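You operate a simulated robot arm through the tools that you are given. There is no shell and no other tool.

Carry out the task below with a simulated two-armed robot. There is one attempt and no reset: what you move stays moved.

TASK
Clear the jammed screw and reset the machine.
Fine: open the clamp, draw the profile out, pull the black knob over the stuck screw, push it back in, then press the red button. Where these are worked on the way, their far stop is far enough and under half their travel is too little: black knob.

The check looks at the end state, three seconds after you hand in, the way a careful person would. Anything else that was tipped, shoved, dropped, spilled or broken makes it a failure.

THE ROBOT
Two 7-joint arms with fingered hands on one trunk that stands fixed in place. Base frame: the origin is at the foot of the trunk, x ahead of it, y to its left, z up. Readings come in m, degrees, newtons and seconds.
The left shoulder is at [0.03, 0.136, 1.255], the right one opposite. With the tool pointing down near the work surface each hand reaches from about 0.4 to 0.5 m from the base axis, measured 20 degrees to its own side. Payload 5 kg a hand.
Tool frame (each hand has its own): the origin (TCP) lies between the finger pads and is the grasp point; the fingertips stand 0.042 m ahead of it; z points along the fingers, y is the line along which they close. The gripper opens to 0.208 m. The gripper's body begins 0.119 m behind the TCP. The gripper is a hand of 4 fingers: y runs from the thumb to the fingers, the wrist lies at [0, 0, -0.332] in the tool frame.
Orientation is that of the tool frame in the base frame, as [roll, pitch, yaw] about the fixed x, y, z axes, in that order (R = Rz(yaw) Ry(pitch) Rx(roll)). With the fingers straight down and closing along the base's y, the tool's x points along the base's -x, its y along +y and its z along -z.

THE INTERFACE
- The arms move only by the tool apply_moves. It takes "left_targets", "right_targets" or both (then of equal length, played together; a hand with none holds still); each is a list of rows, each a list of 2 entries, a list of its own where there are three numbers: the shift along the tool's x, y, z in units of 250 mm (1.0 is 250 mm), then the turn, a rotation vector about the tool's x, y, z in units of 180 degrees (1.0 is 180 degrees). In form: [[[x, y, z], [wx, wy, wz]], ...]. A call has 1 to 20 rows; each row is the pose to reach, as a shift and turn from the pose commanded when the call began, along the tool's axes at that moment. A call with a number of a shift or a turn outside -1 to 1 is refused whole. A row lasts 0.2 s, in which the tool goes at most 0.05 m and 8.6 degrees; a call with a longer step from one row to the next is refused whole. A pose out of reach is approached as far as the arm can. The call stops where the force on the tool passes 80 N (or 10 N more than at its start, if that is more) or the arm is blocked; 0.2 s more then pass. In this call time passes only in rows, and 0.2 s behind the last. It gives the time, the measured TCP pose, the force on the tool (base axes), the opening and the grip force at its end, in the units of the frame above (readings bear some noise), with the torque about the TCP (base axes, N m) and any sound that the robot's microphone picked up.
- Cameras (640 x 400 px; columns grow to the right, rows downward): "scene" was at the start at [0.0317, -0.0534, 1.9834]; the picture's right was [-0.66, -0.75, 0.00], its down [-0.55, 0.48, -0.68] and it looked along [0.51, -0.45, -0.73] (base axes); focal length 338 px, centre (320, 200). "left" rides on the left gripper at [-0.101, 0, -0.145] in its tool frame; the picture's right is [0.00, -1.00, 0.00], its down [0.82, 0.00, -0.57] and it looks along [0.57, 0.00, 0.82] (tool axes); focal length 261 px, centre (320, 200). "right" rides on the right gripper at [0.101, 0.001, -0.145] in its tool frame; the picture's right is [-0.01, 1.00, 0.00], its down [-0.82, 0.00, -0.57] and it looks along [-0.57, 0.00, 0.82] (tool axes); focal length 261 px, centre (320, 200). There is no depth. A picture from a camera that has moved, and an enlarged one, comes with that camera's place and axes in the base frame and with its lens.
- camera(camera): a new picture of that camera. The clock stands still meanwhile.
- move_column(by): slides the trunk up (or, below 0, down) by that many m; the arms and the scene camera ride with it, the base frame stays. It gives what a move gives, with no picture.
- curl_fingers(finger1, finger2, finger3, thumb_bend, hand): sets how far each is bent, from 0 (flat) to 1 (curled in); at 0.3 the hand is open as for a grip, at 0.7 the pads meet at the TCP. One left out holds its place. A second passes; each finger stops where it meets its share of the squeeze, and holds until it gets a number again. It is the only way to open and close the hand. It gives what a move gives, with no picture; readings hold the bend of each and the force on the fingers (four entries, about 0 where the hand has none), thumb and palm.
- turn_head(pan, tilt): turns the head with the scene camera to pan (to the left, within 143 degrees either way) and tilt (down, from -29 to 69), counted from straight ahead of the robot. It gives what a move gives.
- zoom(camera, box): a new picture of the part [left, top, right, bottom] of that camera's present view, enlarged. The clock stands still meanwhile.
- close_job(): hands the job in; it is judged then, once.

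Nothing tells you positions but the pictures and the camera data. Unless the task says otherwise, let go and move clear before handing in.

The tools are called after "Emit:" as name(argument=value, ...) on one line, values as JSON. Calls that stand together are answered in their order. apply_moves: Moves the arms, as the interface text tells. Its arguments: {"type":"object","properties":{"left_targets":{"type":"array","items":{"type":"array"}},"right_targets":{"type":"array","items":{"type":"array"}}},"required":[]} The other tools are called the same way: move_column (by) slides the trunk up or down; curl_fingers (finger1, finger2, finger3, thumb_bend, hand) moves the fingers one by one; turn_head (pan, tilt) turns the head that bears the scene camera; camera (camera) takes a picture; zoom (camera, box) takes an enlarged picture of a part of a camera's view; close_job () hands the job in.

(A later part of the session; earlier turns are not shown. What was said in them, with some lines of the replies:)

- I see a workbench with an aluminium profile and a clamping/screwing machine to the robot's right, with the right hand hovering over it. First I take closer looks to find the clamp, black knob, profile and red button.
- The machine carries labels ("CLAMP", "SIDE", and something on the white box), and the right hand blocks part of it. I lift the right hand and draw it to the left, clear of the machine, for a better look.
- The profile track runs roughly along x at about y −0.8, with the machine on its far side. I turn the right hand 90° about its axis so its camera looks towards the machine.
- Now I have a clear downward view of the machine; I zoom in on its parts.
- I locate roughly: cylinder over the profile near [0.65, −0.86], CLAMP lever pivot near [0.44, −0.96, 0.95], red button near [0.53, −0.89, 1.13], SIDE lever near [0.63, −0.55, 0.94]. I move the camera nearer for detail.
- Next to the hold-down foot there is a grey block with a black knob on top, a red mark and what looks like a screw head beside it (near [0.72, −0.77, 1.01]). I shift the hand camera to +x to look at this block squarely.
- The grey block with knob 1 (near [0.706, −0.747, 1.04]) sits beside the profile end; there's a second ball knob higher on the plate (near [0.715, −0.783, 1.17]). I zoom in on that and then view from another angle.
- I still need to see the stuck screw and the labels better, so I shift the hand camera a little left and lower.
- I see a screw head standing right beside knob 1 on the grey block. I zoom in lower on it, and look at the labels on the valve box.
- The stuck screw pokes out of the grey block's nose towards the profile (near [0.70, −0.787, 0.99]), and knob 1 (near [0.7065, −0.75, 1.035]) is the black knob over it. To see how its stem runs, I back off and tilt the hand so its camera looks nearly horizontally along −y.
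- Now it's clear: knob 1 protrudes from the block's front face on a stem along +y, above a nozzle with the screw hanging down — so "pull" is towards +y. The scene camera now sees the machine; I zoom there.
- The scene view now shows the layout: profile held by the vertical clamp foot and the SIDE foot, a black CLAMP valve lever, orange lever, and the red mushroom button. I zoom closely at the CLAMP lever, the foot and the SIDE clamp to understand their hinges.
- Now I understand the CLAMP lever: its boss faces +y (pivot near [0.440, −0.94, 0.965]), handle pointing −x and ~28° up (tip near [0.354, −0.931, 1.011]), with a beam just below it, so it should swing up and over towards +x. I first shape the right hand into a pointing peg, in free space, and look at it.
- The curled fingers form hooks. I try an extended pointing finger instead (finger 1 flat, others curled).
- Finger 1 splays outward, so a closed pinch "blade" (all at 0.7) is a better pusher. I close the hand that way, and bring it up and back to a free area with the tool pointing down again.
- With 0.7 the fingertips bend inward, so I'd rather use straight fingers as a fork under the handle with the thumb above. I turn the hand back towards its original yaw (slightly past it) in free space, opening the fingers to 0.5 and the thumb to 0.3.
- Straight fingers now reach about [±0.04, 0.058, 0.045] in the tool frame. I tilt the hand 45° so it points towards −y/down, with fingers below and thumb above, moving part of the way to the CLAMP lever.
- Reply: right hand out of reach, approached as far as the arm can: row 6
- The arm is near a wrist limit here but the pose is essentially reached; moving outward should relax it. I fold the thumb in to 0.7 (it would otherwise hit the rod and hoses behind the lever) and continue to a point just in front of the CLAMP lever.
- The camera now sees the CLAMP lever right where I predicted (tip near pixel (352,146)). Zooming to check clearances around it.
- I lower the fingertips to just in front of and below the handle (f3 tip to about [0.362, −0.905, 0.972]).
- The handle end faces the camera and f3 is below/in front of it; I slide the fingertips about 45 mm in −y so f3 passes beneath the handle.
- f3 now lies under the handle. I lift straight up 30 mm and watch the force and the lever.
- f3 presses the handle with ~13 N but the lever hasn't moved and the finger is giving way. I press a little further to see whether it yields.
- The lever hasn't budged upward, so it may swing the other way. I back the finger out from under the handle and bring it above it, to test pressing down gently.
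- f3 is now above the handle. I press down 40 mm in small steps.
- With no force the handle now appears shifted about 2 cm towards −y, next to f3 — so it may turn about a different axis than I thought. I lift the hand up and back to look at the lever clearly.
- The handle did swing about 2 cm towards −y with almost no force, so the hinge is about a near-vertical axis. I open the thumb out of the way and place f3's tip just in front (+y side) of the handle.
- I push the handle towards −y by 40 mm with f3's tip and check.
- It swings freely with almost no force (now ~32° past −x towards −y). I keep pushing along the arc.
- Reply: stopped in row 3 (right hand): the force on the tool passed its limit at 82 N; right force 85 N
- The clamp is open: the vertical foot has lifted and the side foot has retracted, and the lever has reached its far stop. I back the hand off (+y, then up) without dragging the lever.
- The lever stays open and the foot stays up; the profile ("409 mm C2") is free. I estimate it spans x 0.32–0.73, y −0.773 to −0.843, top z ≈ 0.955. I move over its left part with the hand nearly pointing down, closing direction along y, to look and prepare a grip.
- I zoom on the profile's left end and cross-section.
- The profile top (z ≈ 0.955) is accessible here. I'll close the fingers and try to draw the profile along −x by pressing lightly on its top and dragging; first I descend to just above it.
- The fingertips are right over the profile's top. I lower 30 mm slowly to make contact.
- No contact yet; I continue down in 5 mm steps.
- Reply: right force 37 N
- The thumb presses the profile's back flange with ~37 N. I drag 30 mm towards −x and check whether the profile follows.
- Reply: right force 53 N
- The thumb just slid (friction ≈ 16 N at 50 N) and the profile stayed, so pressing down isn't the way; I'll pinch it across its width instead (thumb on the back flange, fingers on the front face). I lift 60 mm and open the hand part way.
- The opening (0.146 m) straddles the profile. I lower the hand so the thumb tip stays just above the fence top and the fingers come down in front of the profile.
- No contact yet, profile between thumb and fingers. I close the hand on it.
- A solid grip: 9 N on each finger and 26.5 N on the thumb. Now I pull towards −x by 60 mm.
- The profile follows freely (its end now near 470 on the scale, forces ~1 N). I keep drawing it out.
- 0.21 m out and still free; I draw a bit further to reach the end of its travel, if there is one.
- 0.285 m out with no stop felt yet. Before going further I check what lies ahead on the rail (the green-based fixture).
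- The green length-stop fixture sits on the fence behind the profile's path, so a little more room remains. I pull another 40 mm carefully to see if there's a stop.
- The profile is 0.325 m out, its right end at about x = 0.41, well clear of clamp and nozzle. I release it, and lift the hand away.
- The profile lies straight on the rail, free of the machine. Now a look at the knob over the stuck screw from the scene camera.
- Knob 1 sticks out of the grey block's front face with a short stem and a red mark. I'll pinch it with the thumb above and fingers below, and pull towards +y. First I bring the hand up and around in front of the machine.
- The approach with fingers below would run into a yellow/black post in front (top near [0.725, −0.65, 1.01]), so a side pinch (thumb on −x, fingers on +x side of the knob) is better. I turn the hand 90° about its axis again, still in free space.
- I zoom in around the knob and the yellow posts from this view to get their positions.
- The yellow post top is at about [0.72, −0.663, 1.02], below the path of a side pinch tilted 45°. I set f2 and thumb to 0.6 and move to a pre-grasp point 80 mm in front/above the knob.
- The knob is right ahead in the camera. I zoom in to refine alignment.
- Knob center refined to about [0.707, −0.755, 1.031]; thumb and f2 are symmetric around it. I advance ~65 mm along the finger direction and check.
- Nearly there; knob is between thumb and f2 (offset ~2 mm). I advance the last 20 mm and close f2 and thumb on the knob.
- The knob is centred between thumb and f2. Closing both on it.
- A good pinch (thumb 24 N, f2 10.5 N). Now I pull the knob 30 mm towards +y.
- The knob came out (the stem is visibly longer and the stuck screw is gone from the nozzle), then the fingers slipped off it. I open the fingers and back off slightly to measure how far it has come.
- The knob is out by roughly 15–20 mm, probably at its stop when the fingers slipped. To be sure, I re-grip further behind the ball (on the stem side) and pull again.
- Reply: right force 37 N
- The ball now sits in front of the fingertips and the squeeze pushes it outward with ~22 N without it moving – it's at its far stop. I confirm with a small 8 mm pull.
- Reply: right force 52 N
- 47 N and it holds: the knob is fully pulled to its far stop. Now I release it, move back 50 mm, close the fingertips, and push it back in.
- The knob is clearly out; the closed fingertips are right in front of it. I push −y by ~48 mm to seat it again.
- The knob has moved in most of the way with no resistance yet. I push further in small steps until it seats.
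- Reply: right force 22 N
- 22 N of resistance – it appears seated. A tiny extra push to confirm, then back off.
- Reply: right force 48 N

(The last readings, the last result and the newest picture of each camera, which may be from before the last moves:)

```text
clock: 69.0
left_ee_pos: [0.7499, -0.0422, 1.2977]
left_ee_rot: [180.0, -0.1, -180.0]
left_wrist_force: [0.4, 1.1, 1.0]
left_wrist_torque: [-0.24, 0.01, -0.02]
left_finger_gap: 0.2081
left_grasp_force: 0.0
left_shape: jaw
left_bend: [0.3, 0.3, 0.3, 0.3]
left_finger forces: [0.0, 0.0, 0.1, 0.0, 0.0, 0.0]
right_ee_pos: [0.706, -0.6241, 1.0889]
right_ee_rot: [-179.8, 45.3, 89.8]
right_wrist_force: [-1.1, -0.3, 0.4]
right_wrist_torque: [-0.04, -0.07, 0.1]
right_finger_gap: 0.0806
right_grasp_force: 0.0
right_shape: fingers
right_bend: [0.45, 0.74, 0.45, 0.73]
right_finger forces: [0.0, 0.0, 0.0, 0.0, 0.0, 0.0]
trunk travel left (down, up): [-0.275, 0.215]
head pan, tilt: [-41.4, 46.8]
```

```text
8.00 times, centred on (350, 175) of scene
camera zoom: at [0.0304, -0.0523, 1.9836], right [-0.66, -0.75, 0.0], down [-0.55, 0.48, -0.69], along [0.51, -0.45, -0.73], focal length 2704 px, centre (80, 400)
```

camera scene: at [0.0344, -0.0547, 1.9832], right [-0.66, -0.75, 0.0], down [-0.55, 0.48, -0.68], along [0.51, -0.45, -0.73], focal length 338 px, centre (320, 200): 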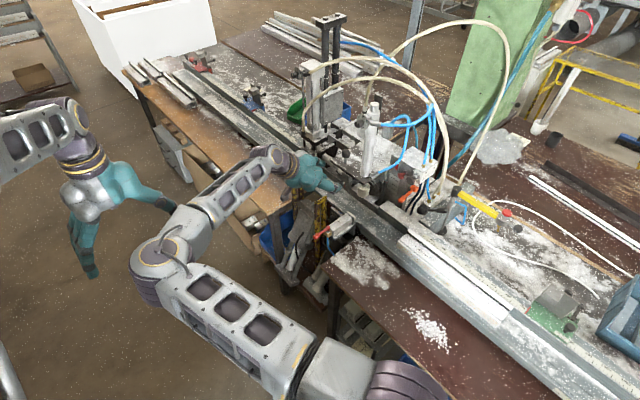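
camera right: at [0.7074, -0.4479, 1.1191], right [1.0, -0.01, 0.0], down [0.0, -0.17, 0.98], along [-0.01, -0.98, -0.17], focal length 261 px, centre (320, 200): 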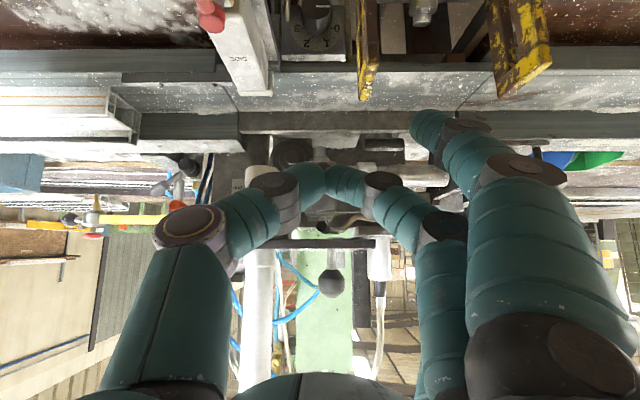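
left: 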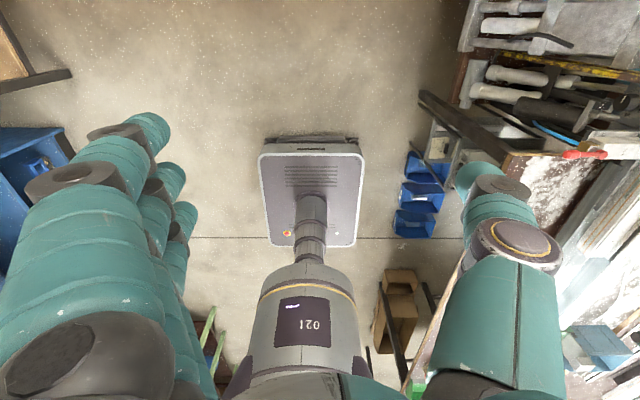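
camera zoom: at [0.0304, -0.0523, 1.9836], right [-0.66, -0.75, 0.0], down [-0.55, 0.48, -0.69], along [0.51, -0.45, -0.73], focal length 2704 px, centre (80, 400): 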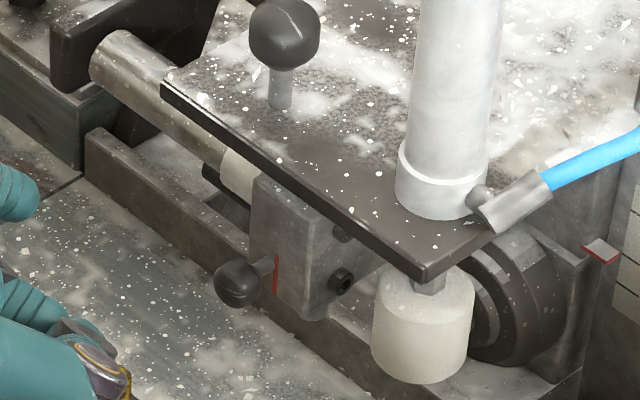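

The knob is seated again (47 N held at the stop), exactly where it was at first, and the screw is gone from the nozzle. Next, the red button: I raise the hand and bring it in front of the red mushroom near [0.53, −0.887, 1.13] for a look.

Emit:
apply_moves(right_targets=[[[-0.1, 0, -0.1], [0, 0, 0]], [[-0.2, 0, -0.2], [0, 0, 0]], [[-0.283, 0, -0.283], [0, 0, 0]], [[-0.31, -0.16, -0.283], [0, 0, 0]], [[-0.34, -0.32, -0.284], [0, 0, 0]], [[-0.37, -0.48, -0.284], [0, 0, 0]], [[-0.4, -0.64, -0.285], [0, 0, 0]], [[-0.43, -0.8, -0.286], [0, 0, 0]], [[-0.455, -0.948, -0.286], [0, 0, 0]]])

Emit:
curl_fingers(hand="right", finger1=0.45, finger2=0.45, finger3=0.5, thumb_bend=0.3)

Emit:
camera(camera="right")

Emit:
camera(camera="scene")

```text
clock: 71.0
left_ee_pos: [0.7492, -0.0436, 1.2977]
left_ee_rot: [180.0, 0.0, -180.0]
left_wrist_force: [-1.0, -0.4, 0.2]
left_wrist_torque: [0.04, -0.09, -0.01]
left_finger_gap: 0.208
left_grasp_force: 0.1
left_shape: jaw
left_bend: [0.3, 0.3, 0.3, 0.3]
left_finger forces: [0.0, 0.1, 0.0, 0.0, 0.1, 0.1]
right_ee_pos: [0.4704, -0.6516, 1.2209]
right_ee_rot: [-179.8, 45.2, 90.0]
right_wrist_force: [-0.7, -0.4, 0.6]
right_wrist_torque: [0.02, -0.03, 0.05]
right_finger_gap: 0.0807
right_grasp_force: 0.1
right_shape: fingers
right_bend: [0.45, 0.74, 0.45, 0.73]
right_finger forces: [0.0, 0.0, 0.1, 0.0, 0.1, 0.0]
trunk travel left (down, up): [-0.275, 0.215]
head pan, tilt: [-41.4, 46.8]
```

```text
clock: 72.0
left_ee_pos: [0.7514, -0.0432, 1.2975]
left_ee_rot: [180.0, 0.0, 180.0]
left_wrist_force: [0.8, -0.3, -0.3]
left_wrist_torque: [0.0, -0.02, -0.02]
left_finger_gap: 0.2081
left_grasp_force: 0.0
left_shape: jaw
left_bend: [0.3, 0.3, 0.3, 0.3]
left_finger forces: [0.0, 0.0, 0.0, 0.0, 0.0, 0.1]
right_ee_pos: [0.4712, -0.6518, 1.2209]
right_ee_rot: [-179.8, 45.1, 90.1]
right_wrist_force: [0.8, -0.3, 0.0]
right_wrist_torque: [0.03, -0.01, 0.0]
right_finger_gap: 0.1849
right_grasp_force: 0.1
right_shape: fingers
right_bend: [0.45, 0.45, 0.5, 0.3]
right_finger forces: [0.0, 0.0, 0.1, 0.0, 0.0, 0.0]
trunk travel left (down, up): [-0.275, 0.215]
head pan, tilt: [-41.4, 46.8]
```

```text
taken
camera right: at [0.472, -0.4762, 1.2503], right [1.0, -0.01, 0.0], down [0.0, -0.17, 0.98], along [-0.01, -0.98, -0.17], focal length 261 px, centre (320, 200)
```

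right: 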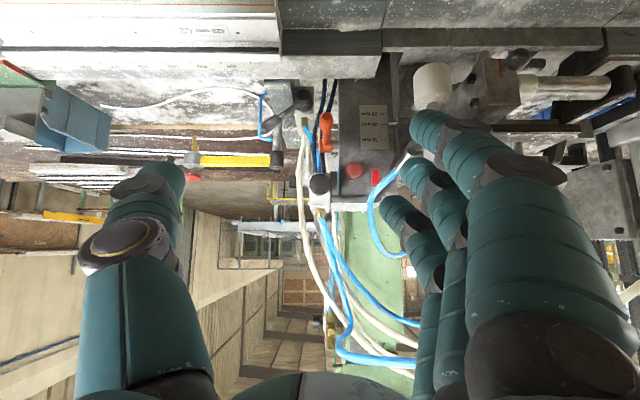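

```text
taken
camera scene: at [0.0314, -0.0532, 1.9834], right [-0.66, -0.75, 0.0], down [-0.55, 0.48, -0.68], along [0.51, -0.45, -0.73], focal length 338 px, centre (320, 200)
```

scene: 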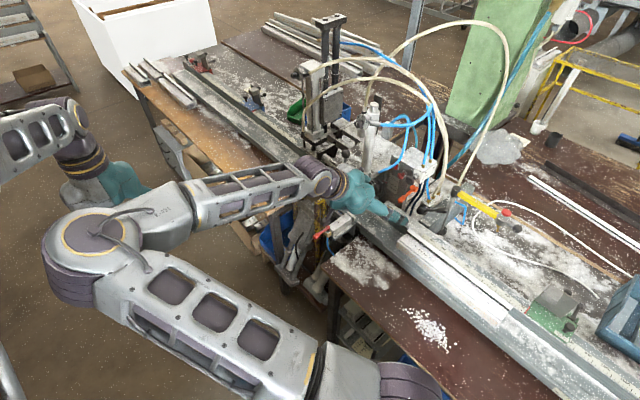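

I see the red mushroom (beside the small rectangular red lamp) and the black one left of it. Zooming to fix the button's position.

Emit:
zoom(camera="right", box=[280, 110, 440, 210])

Emit:
zoom(camera="scene", box=[360, 140, 440, 220])

```text
4.00 times, centred on (360, 160) of right
camera zoom: at [0.472, -0.4762, 1.2503], right [1.0, -0.01, 0.0], down [0.0, -0.17, 0.98], along [-0.01, -0.98, -0.17], focal length 1043 px, centre (160, 360)
```

zoom: 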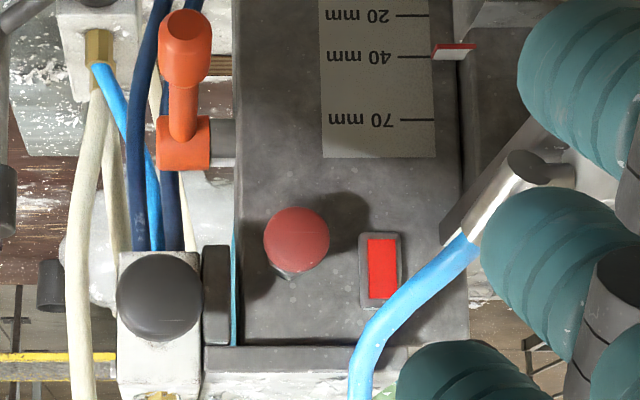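

```text
5.00 times, centred on (400, 180) of scene
camera zoom: at [0.0314, -0.0532, 1.9834], right [-0.66, -0.75, 0.0], down [-0.55, 0.48, -0.68], along [0.51, -0.45, -0.73], focal length 1690 px, centre (-80, 300)
```

zoom: 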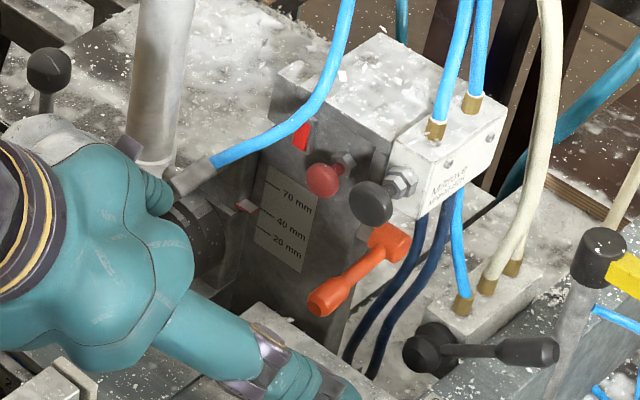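

The button's front centre is about [0.525, −0.889, 1.129]; a hose runs just to its right ([0.557, −0.855, 1.17]) and the black mushroom to its left, so I'll press with fingertip f3 coming from the left-front. I yaw the hand 45° accordingly, still clear of everything, with f1 spread away.

Emit:
apply_moves(right_targets=[[[-0.005, -0.027, 0.023], [-0.0295, 0, -0.0295]], [[-0.01, -0.053, 0.047], [-0.059, 0, -0.059]], [[-0.014, -0.08, 0.07], [-0.0885, 0, -0.0885]], [[-0.019, -0.107, 0.093], [-0.118, 0, -0.118]], [[-0.024, -0.133, 0.117], [-0.1475, 0, -0.1475]], [[-0.028, -0.16, 0.14], [-0.177, 0, -0.177]]])

Emit:
curl_fingers(hand="right", finger1=0.1, finger2=0.45, finger3=0.5, thumb_bend=0.3)

Emit:
camera(camera="right")

Emit:
camera(camera="scene")

```text
clock: 73.4
left_ee_pos: [0.7497, -0.0458, 1.2977]
left_ee_rot: [180.0, 0.1, -180.0]
left_wrist_force: [-0.8, -1.2, 0.6]
left_wrist_torque: [0.25, -0.16, 0.02]
left_finger_gap: 0.2078
left_grasp_force: 0.0
left_shape: jaw
left_bend: [0.3, 0.3, 0.3, 0.3]
left_finger forces: [0.1, 0.0, 0.0, 0.0, 0.1, 0.0]
right_ee_pos: [0.4304, -0.6824, 1.1994]
right_ee_rot: [-179.9, 44.9, 135.2]
right_wrist_force: [-1.3, -0.4, -0.3]
right_wrist_torque: [-0.01, -0.08, 0.1]
right_finger_gap: 0.1855
right_grasp_force: 0.0
right_shape: fingers
right_bend: [0.45, 0.45, 0.5, 0.3]
right_finger forces: [0.0, 0.0, 0.0, 0.1, 0.0, 0.0]
trunk travel left (down, up): [-0.275, 0.215]
head pan, tilt: [-41.4, 46.8]
```

```text
clock: 74.4
left_ee_pos: [0.7508, -0.0435, 1.2964]
left_ee_rot: [180.0, 0.0, 180.0]
left_wrist_force: [-0.5, -0.8, 0.5]
left_wrist_torque: [0.05, -0.03, 0.01]
left_finger_gap: 0.2081
left_grasp_force: 0.1
left_shape: jaw
left_bend: [0.3, 0.3, 0.3, 0.3]
left_finger forces: [0.1, 0.0, 0.0, 0.0, 0.1, 0.0]
right_ee_pos: [0.4302, -0.6826, 1.2003]
right_ee_rot: [-179.8, 45.0, 135.0]
right_wrist_force: [0.5, 0.2, -0.1]
right_wrist_torque: [0.02, -0.01, -0.01]
right_finger_gap: 0.2559
right_grasp_force: 0.2
right_shape: fingers
right_bend: [0.1, 0.45, 0.5, 0.3]
right_finger forces: [0.1, 0.1, 0.0, 0.0, 0.0, 0.1]
trunk travel left (down, up): [-0.275, 0.215]
head pan, tilt: [-41.4, 46.8]
```

```text
taken
camera right: at [0.3077, -0.5567, 1.2305], right [0.71, 0.7, 0.0], down [0.12, -0.13, 0.98], along [0.69, -0.7, -0.18], focal length 261 px, centre (320, 200)
```

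right: 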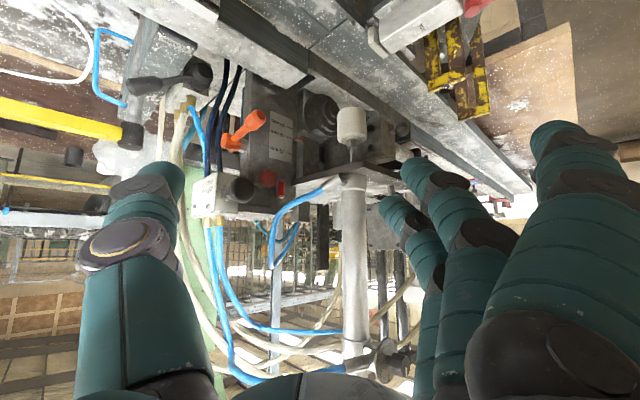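

```text
taken
camera scene: at [0.0313, -0.0538, 1.9834], right [-0.66, -0.75, 0.0], down [-0.55, 0.48, -0.68], along [0.51, -0.45, -0.73], focal length 338 px, centre (320, 200)
```

scene: 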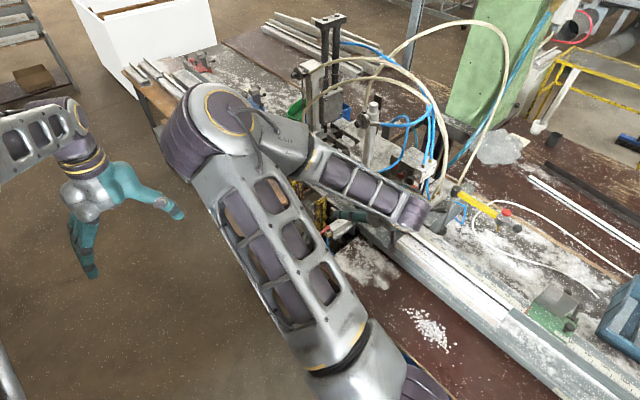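

Good oblique view; I zoom in to re-triangulate the button, mushroom and hose from here.

Emit:
zoom(camera="right", box=[190, 100, 350, 220])

```text
3.33 times, centred on (270, 160) of right
camera zoom: at [0.3077, -0.5567, 1.2305], right [0.71, 0.7, 0.0], down [0.12, -0.13, 0.98], along [0.69, -0.7, -0.18], focal length 869 px, centre (487, 333)
```

zoom: 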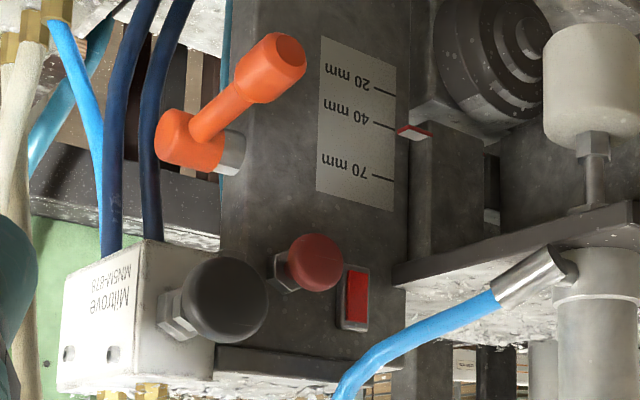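

Refined: red button front at [0.5225, −0.881, 1.131] (radius ~12 mm), black mushroom at [0.467, −0.859, 1.16]. I bring f3's tip to about 35 mm in front of the red button.

Emit:
apply_moves(right_targets=[[[-0.027, -0.08, 0.11], [0, 0, 0]], [[-0.053, -0.16, 0.219], [0, 0, 0]], [[-0.08, -0.241, 0.329], [0, 0, 0]], [[-0.106, -0.321, 0.438], [0, 0, 0]], [[-0.133, -0.401, 0.548], [0, 0, 0]]])

Emit:
camera(camera="right")

Emit:
zoom(camera="right", box=[260, 120, 420, 240])

Emit:
zoom(camera="scene", box=[350, 140, 430, 220])

```text
clock: 75.6
left_ee_pos: [0.751, -0.045, 1.2964]
left_ee_rot: [180.0, 0.1, 179.9]
left_wrist_force: [0.4, -1.9, -0.1]
left_wrist_torque: [0.15, -0.05, 0.0]
left_finger_gap: 0.2078
left_grasp_force: 0.0
left_shape: jaw
left_bend: [0.3, 0.3, 0.3, 0.3]
left_finger forces: [0.2, 0.1, 0.0, 0.1, 0.0, 0.0]
right_ee_pos: [0.4457, -0.8399, 1.1252]
right_ee_rot: [-179.8, 45.0, 135.0]
right_wrist_force: [0.1, -0.9, -0.5]
right_wrist_torque: [0.05, 0.03, 0.01]
right_finger_gap: 0.2565
right_grasp_force: 0.1
right_shape: fingers
right_bend: [0.1, 0.45, 0.5, 0.3]
right_finger forces: [0.0, 0.1, 0.0, 0.0, 0.0, 0.1]
trunk travel left (down, up): [-0.275, 0.215]
head pan, tilt: [-41.4, 46.8]
```

```text
taken
camera right: at [0.3231, -0.7141, 1.1555], right [0.71, 0.7, 0.0], down [0.12, -0.13, 0.98], along [0.69, -0.7, -0.18], focal length 261 px, centre (320, 200)
```

right: 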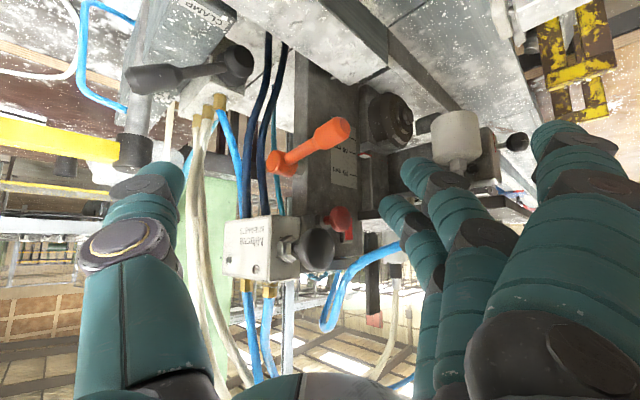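

```text
3.33 times, centred on (340, 180) of right
camera zoom: at [0.3231, -0.7141, 1.1555], right [0.71, 0.7, 0.0], down [0.12, -0.13, 0.98], along [0.69, -0.7, -0.18], focal length 869 px, centre (253, 267)
```

zoom: 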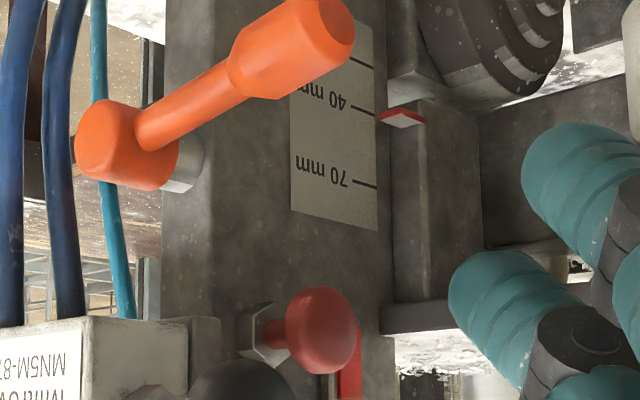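

```text
5.00 times, centred on (390, 180) of scene
camera zoom: at [0.0316, -0.0553, 1.9833], right [-0.66, -0.75, 0.0], down [-0.55, 0.48, -0.68], along [0.51, -0.45, -0.73], focal length 1690 px, centre (-30, 300)
```

zoom: 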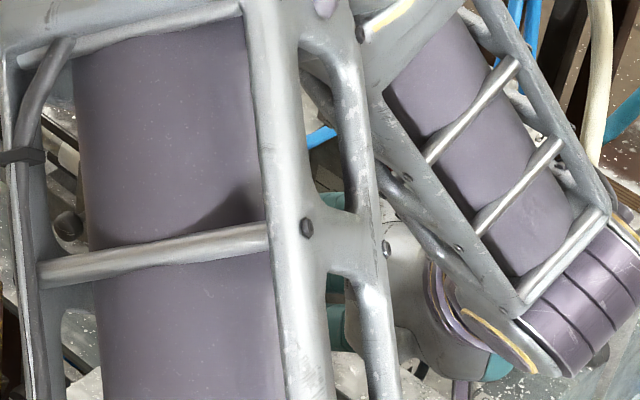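

f3's tip is lined up in front of the red button (needs ~5 mm up). I advance 30 mm, then 45 mm in −y, watching the force.

Emit:
apply_moves(right_targets=[[[-0.032, -0.05, 0.018], [0, 0, 0]], [[-0.064, -0.099, 0.036], [0, 0, 0]]])

Emit:
zoom(camera="right", box=[260, 120, 420, 240])

```text
clock: 76.2
left_ee_pos: [0.7514, -0.0439, 1.2961]
left_ee_rot: [180.0, 0.1, -179.9]
left_wrist_force: [-0.1, 0.7, -0.1]
left_wrist_torque: [0.05, -0.02, 0.01]
left_finger_gap: 0.2077
left_grasp_force: 0.1
left_shape: jaw
left_bend: [0.3, 0.3, 0.3, 0.3]
left_finger forces: [0.1, 0.0, 0.0, 0.1, 0.0, 0.1]
right_ee_pos: [0.4406, -0.8684, 1.1308]
right_ee_rot: [-179.6, 45.0, 135.1]
right_wrist_force: [-0.1, 0.6, -0.5]
right_wrist_torque: [-0.02, -0.02, 0.0]
right_finger_gap: 0.2563
right_grasp_force: 0.1
right_shape: fingers
right_bend: [0.1, 0.45, 0.5, 0.3]
right_finger forces: [0.0, 0.1, 0.1, 0.0, 0.1, 0.0]
trunk travel left (down, up): [-0.275, 0.215]
head pan, tilt: [-41.4, 46.8]
```

```text
3.33 times, centred on (340, 180) of right
camera zoom: at [0.3173, -0.7428, 1.1616], right [0.71, 0.7, 0.0], down [0.12, -0.13, 0.98], along [0.69, -0.7, -0.18], focal length 869 px, centre (253, 267)
```

zoom: 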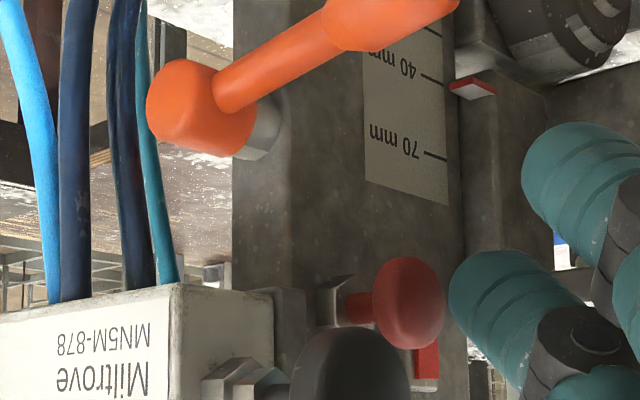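

f3's tip is just touching the mushroom's face. Now I press it in, 15 mm further.

Emit:
apply_moves(right_targets=[[[-0.01, -0.014, 0.01], [0, 0, 0]], [[-0.02, -0.028, 0.02], [0, 0, 0]], [[-0.03, -0.042, 0.03], [0, 0, 0]]])

Emit:
zoom(camera="right", box=[260, 120, 420, 240])

```text
clock: 77.0
left_ee_pos: [0.7518, -0.0425, 1.2967]
left_ee_rot: [180.0, 0.0, -179.9]
left_wrist_force: [0.7, 0.4, -0.2]
left_wrist_torque: [0.01, -0.01, -0.03]
left_finger_gap: 0.2079
left_grasp_force: 0.0
left_shape: jaw
left_bend: [0.3, 0.3, 0.3, 0.3]
left_finger forces: [0.0, 0.0, 0.0, 0.0, 0.0, 0.1]
right_ee_pos: [0.4392, -0.8828, 1.1308]
right_ee_rot: [-179.7, 44.9, 135.1]
right_wrist_force: [-0.3, 2.8, 0.9]
right_wrist_torque: [0.01, -0.04, 0.19]
right_finger_gap: 0.2564
right_grasp_force: 1.0
right_shape: fingers
right_bend: [0.1, 0.45, 0.5, 0.3]
right_finger forces: [0.1, 0.0, 2.3, 0.0, 0.0, 0.0]
trunk travel left (down, up): [-0.275, 0.215]
head pan, tilt: [-41.4, 46.8]
```

```text
3.33 times, centred on (340, 180) of right
camera zoom: at [0.317, -0.7573, 1.1622], right [0.71, 0.7, 0.0], down [0.12, -0.13, 0.98], along [0.69, -0.7, -0.18], focal length 869 px, centre (253, 267)
```

zoom: 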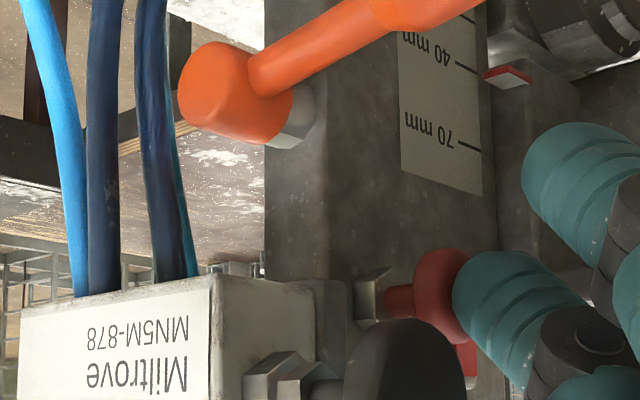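

Contact with ~2–3 N (spring). I keep pressing another 10 mm.

Emit:
apply_moves(right_targets=[[[-0.01, -0.014, 0.01], [0, 0, 0]], [[-0.02, -0.028, 0.02], [0, 0, 0]]])

Emit:
zoom(camera="right", box=[260, 120, 420, 240])

```text
clock: 77.6
left_ee_pos: [0.7505, -0.0435, 1.2984]
left_ee_rot: [-180.0, 0.0, 180.0]
left_wrist_force: [0.1, 0.4, 0.3]
left_wrist_torque: [0.06, 0.01, 0.0]
left_finger_gap: 0.2081
left_grasp_force: 0.1
left_shape: jaw
left_bend: [0.3, 0.3, 0.3, 0.3]
left_finger forces: [0.0, 0.0, 0.0, 0.0, 0.0, 0.0]
right_ee_pos: [0.4389, -0.8912, 1.1308]
right_ee_rot: [-179.7, 44.9, 135.2]
right_wrist_force: [-4.6, 6.0, 0.7]
right_wrist_torque: [-0.02, -0.03, 0.51]
right_finger_gap: 0.2562
right_grasp_force: 3.6
right_shape: fingers
right_bend: [0.1, 0.45, 0.49, 0.3]
right_finger forces: [0.1, 0.0, 6.6, 0.1, 0.1, 0.0]
trunk travel left (down, up): [-0.275, 0.215]
head pan, tilt: [-41.4, 46.8]
heard: click
```

```text
3.33 times, centred on (340, 180) of right
camera zoom: at [0.3165, -0.7665, 1.1624], right [0.71, 0.7, 0.0], down [0.13, -0.13, 0.98], along [0.69, -0.7, -0.18], focal length 869 px, centre (253, 267)
```

zoom: 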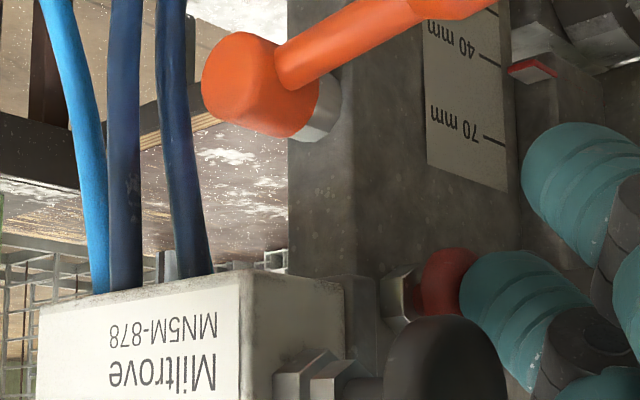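

I heard the click: the red button has been pressed. I back the finger straight off and move the hand clear.

Emit:
apply_moves(right_targets=[[[0.055, 0.092, -0.055], [0, 0, 0]], [[0.11, 0.184, -0.11], [0, 0, 0]], [[0.125, 0.28, -0.24], [0, 0, 0]], [[0.14, 0.375, -0.37], [0, 0, 0]], [[0.155, 0.47, -0.5], [0, 0, 0]], [[0.174, 0.566, -0.626], [0, 0, 0]]])

Emit:
camera(camera="right")

Emit:
zoom(camera="right", box=[190, 100, 350, 220])

```text
clock: 79.0
left_ee_pos: [0.7509, -0.0414, 1.297]
left_ee_rot: [-179.9, 0.1, -180.0]
left_wrist_force: [-0.5, 1.6, -0.3]
left_wrist_torque: [-0.19, -0.04, 0.0]
left_finger_gap: 0.208
left_grasp_force: 0.1
left_shape: jaw
left_bend: [0.3, 0.3, 0.3, 0.3]
left_finger forces: [0.0, 0.0, 0.0, 0.0, 0.0, 0.0]
right_ee_pos: [0.44, -0.6891, 1.2122]
right_ee_rot: [-179.7, 45.0, 135.0]
right_wrist_force: [-1.6, -0.7, -0.4]
right_wrist_torque: [-0.05, -0.07, 0.01]
right_finger_gap: 0.2563
right_grasp_force: 0.0
right_shape: fingers
right_bend: [0.1, 0.45, 0.5, 0.3]
right_finger forces: [0.1, 0.0, 0.0, 0.1, 0.0, 0.0]
trunk travel left (down, up): [-0.275, 0.215]
head pan, tilt: [-41.4, 46.8]
```

```text
taken
camera right: at [0.317, -0.5644, 1.2426], right [0.71, 0.7, 0.0], down [0.12, -0.12, 0.98], along [0.69, -0.7, -0.18], focal length 261 px, centre (320, 200)
```

right: 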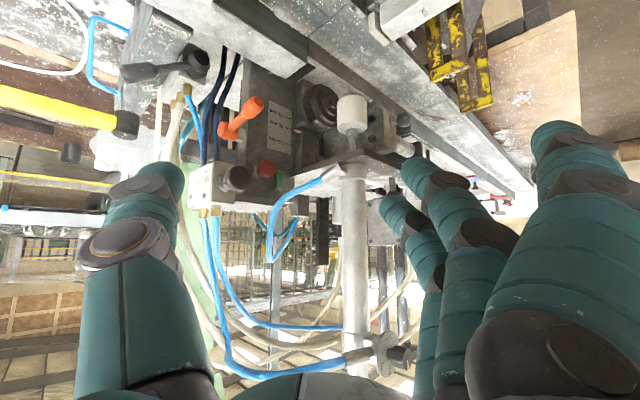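

```text
3.33 times, centred on (270, 160) of right
camera zoom: at [0.317, -0.5644, 1.2426], right [0.71, 0.7, 0.0], down [0.12, -0.12, 0.98], along [0.69, -0.7, -0.18], focal length 869 px, centre (487, 333)
```

zoom: 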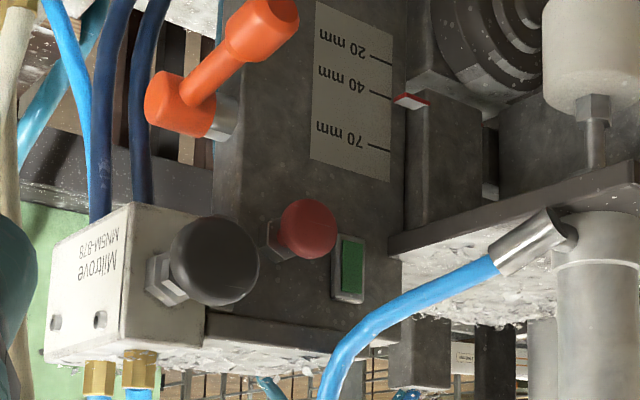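

The indicator next to the button has turned from red to green. I move the arm well clear and check the whole scene before handing in.

Emit:
apply_moves(right_targets=[[[0.06, 0.13, -0.13], [0, 0, 0]], [[0.12, 0.26, -0.26], [0, 0, 0]], [[0.17, 0.39, -0.39], [0, 0, 0]], [[0.2, 0.5, -0.5], [0, 0, 0]]])

Emit:
camera(camera="scene")

Emit:
camera(camera="right")

Emit:
zoom(camera="scene", box=[300, 130, 460, 250])

Emit:
zoom(camera="scene", box=[400, 190, 600, 340])

```text
clock: 80.0
left_ee_pos: [0.7507, -0.0426, 1.2985]
left_ee_rot: [-179.7, 0.0, 180.0]
left_wrist_force: [-0.8, -0.3, 0.7]
left_wrist_torque: [0.12, -0.1, 0.0]
left_finger_gap: 0.208
left_grasp_force: 0.0
left_shape: jaw
left_bend: [0.3, 0.3, 0.3, 0.3]
left_finger forces: [0.0, 0.0, 0.0, 0.0, 0.1, 0.0]
right_ee_pos: [0.4788, -0.5372, 1.2813]
right_ee_rot: [-179.5, 44.8, 135.0]
right_wrist_force: [7.9, 10.4, 3.7]
right_wrist_torque: [-0.66, 1.02, -1.11]
right_finger_gap: 0.2567
right_grasp_force: 0.1
right_shape: fingers
right_bend: [0.1, 0.45, 0.5, 0.3]
right_finger forces: [0.0, 0.1, 0.1, 0.0, 0.1, 0.0]
right hand out of reach, approached as far as the arm can: row 2, 3, 4
trunk travel left (down, up): [-0.275, 0.215]
head pan, tilt: [-41.4, 46.8]
```

```text
taken
camera scene: at [0.0302, -0.0497, 1.9837], right [-0.66, -0.75, 0.0], down [-0.55, 0.48, -0.69], along [0.51, -0.46, -0.73], focal length 338 px, centre (320, 200)
```

scene: 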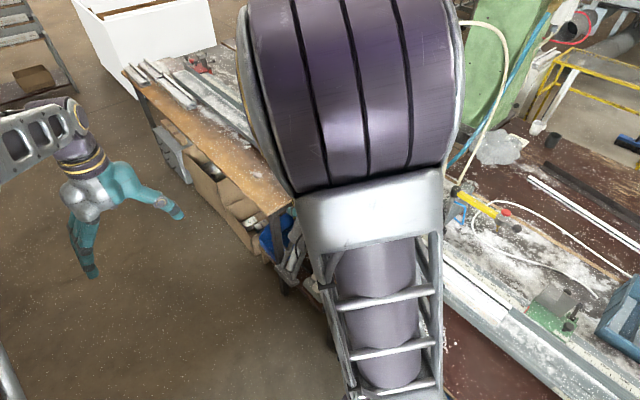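

```text
taken
camera right: at [0.3567, -0.4118, 1.3118], right [0.71, 0.7, 0.0], down [0.13, -0.13, 0.98], along [0.69, -0.7, -0.18], focal length 261 px, centre (320, 200)
```

right: 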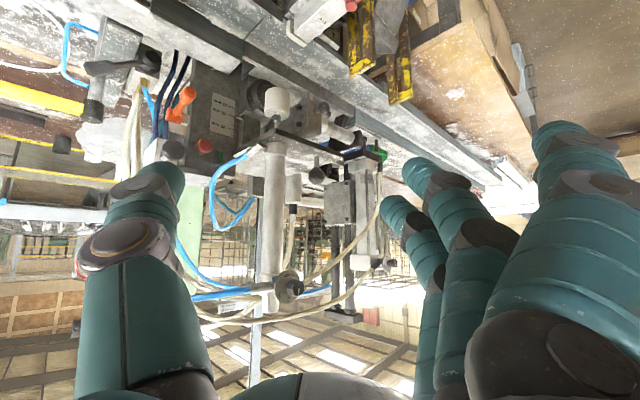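

```text
3.33 times, centred on (380, 190) of scene
camera zoom: at [0.0302, -0.0497, 1.9837], right [-0.66, -0.75, 0.0], down [-0.55, 0.48, -0.69], along [0.51, -0.46, -0.73], focal length 1127 px, centre (120, 233)
```

zoom: 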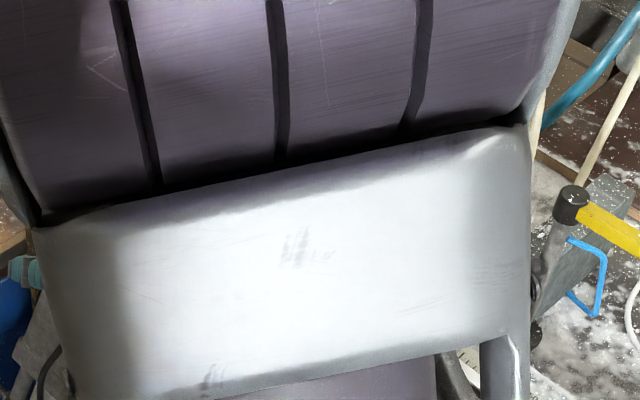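

```text
2.67 times, centred on (500, 265) of scene
camera zoom: at [0.0302, -0.0497, 1.9837], right [-0.66, -0.75, 0.0], down [-0.55, 0.48, -0.69], along [0.51, -0.46, -0.73], focal length 902 px, centre (-160, 27)
```

zoom: 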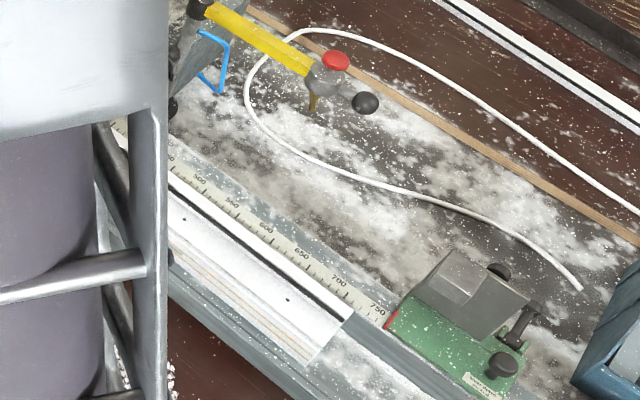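

The profile and rail look fine; the elbow now blocks the view. I bring the hand to a relaxed pointing-down pose in free space to see the rest.

Emit:
apply_moves(right_targets=[[[0, 0, 0], [0, 0.0417, 0]], [[0, 0, 0], [0, 0.0833, 0]], [[0, 0, 0], [0, 0.125, 0]], [[0, 0, 0], [0, 0.1667, 0]], [[0, 0, 0], [0, 0.2083, 0]], [[0, 0, 0], [0, 0.25, 0]]])

Emit:
camera(camera="scene")

Emit:
camera(camera="right")

```text
clock: 81.4
left_ee_pos: [0.7547, -0.0407, 1.295]
left_ee_rot: [179.9, -0.1, -179.8]
left_wrist_force: [3.4, 5.2, -1.8]
left_wrist_torque: [-0.85, 0.4, 0.01]
left_finger_gap: 0.2079
left_grasp_force: 0.0
left_shape: jaw
left_bend: [0.3, 0.3, 0.3, 0.3]
left_finger forces: [0.1, 0.0, 0.1, 0.1, 0.1, 0.0]
right_ee_pos: [0.4806, -0.5402, 1.2769]
right_ee_rot: [-179.6, -0.2, 134.9]
right_wrist_force: [-10.1, -13.8, -6.0]
right_wrist_torque: [1.87, -1.29, -0.14]
right_finger_gap: 0.2564
right_grasp_force: 0.1
right_shape: fingers
right_bend: [0.1, 0.45, 0.5, 0.3]
right_finger forces: [0.1, 0.0, 0.1, 0.0, 0.1, 0.0]
trunk travel left (down, up): [-0.275, 0.215]
head pan, tilt: [-41.4, 46.8]
```

```text
taken
camera scene: at [0.0347, -0.0532, 1.9832], right [-0.66, -0.75, 0.0], down [-0.55, 0.48, -0.68], along [0.51, -0.45, -0.73], focal length 338 px, centre (320, 200)
```

scene: 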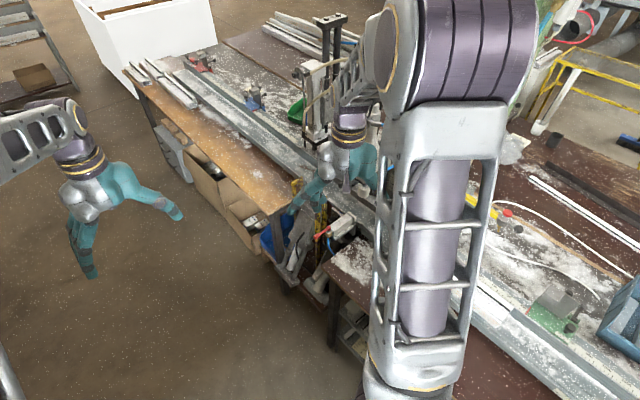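

```text
taken
camera right: at [0.4108, -0.466, 1.4212], right [0.71, 0.7, -0.01], down [0.58, -0.58, 0.57], along [0.4, -0.41, -0.82], focal length 261 px, centre (320, 200)
```

right: 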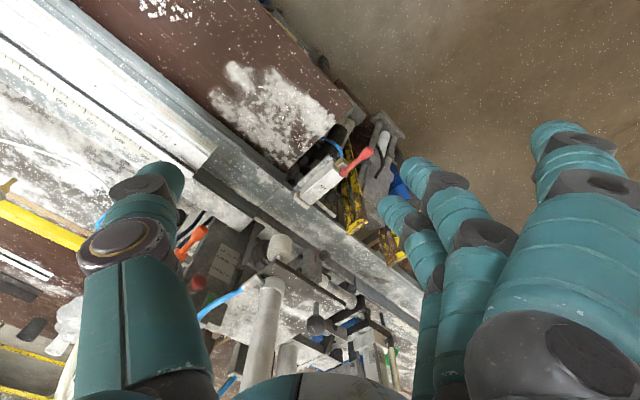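

I turn the hand's camera to face the machine squarely for a last inspection.

Emit:
apply_moves(right_targets=[[[0, 0, -0.03], [0, 0, 0.042]], [[0, 0, -0.06], [0, 0, 0.084]], [[0, 0, -0.09], [0, 0, 0.125]], [[0, 0, -0.12], [0, 0, 0.167]], [[0, 0, -0.15], [0, 0, 0.208]], [[0, 0, -0.15], [0, 0, 0.25]]])

Emit:
camera(camera="right")

Emit:
zoom(camera="right", box=[220, 170, 420, 320])

Emit:
camera(camera="scene")

```text
clock: 82.8
left_ee_pos: [0.7522, -0.0424, 1.2974]
left_ee_rot: [-180.0, 0.0, 180.0]
left_wrist_force: [0.5, 0.7, -0.6]
left_wrist_torque: [-0.03, -0.01, 0.0]
left_finger_gap: 0.2079
left_grasp_force: 0.1
left_shape: jaw
left_bend: [0.3, 0.3, 0.3, 0.3]
left_finger forces: [0.0, 0.0, 0.0, 0.0, 0.1, 0.0]
right_ee_pos: [0.4814, -0.5395, 1.3145]
right_ee_rot: [-179.8, 0.1, 89.7]
right_wrist_force: [0.7, 0.5, -0.2]
right_wrist_torque: [-0.05, 0.01, 0.01]
right_finger_gap: 0.2566
right_grasp_force: 0.2
right_shape: fingers
right_bend: [0.1, 0.45, 0.5, 0.3]
right_finger forces: [0.1, 0.1, 0.1, 0.1, 0.0, 0.0]
trunk travel left (down, up): [-0.275, 0.215]
head pan, tilt: [-41.4, 46.8]
```

```text
taken
camera right: at [0.4816, -0.4365, 1.4586], right [1.0, -0.01, 0.0], down [-0.01, -0.82, 0.57], along [-0.01, -0.57, -0.82], focal length 261 px, centre (320, 200)
```

right: 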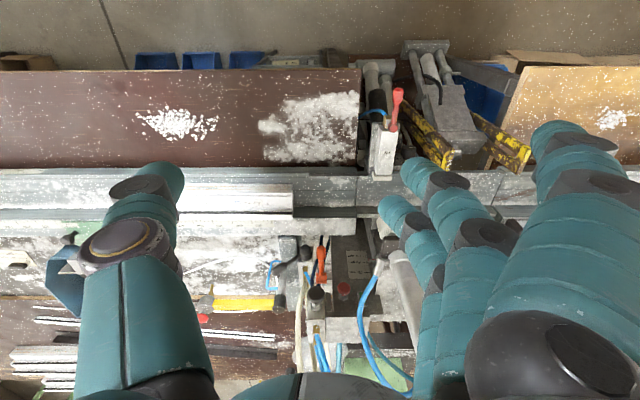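

```text
2.67 times, centred on (320, 245) of right
camera zoom: at [0.4816, -0.4365, 1.4586], right [1.0, -0.01, 0.0], down [-0.01, -0.82, 0.57], along [-0.01, -0.57, -0.82], focal length 695 px, centre (320, 80)
```

zoom: 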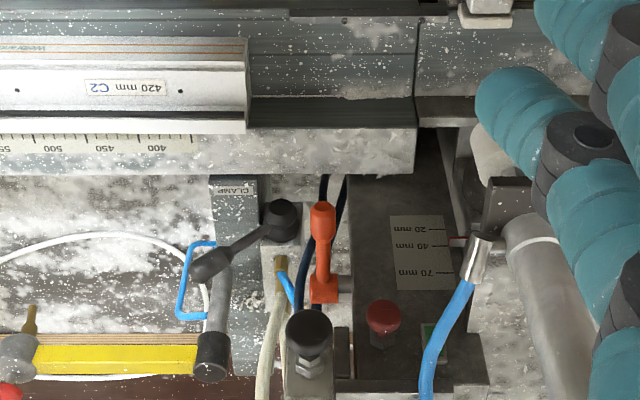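

```text
taken
camera scene: at [0.0321, -0.0528, 1.9834], right [-0.66, -0.75, 0.0], down [-0.55, 0.48, -0.68], along [0.51, -0.45, -0.73], focal length 338 px, centre (320, 200)
```

scene: 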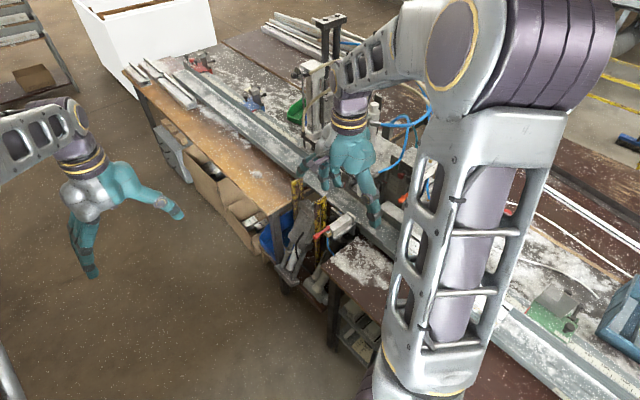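

Everything checks out: the clamp is open, the profile is drawn out and lying straight, and the knob is back in with the screw gone. The button is pressed and the indicator is green. Both hands are clear of the machine, so I hand in the job.

Emit:
close_job()

```text
The job is handed in.
```

The jam is cleared and the machine is reset. The indicator beside the red button turned from red to green, and the job is handed in.

- **Clamp:** I swung the CLAMP lever to its far stop. Both clamp feet lifted off the profile and stayed open.
- **Profile:** I drew it out about 0.33 m along the rail without reaching a stop. It lies straight, well clear of the clamp and the nozzle.
- **Black knob:** I pulled it to its far stop, where it held against about 47 N. The stuck screw was gone from the nozzle afterwards; I did not see where it fell. I then pushed the knob fully back in.
- **Red button:** I pressed the red mushroom button and heard it click.

I took "push it back in" to mean the knob, so the profile stays drawn out. As far as the final pictures show, nothing else was moved, and both hands are clear of the machine.
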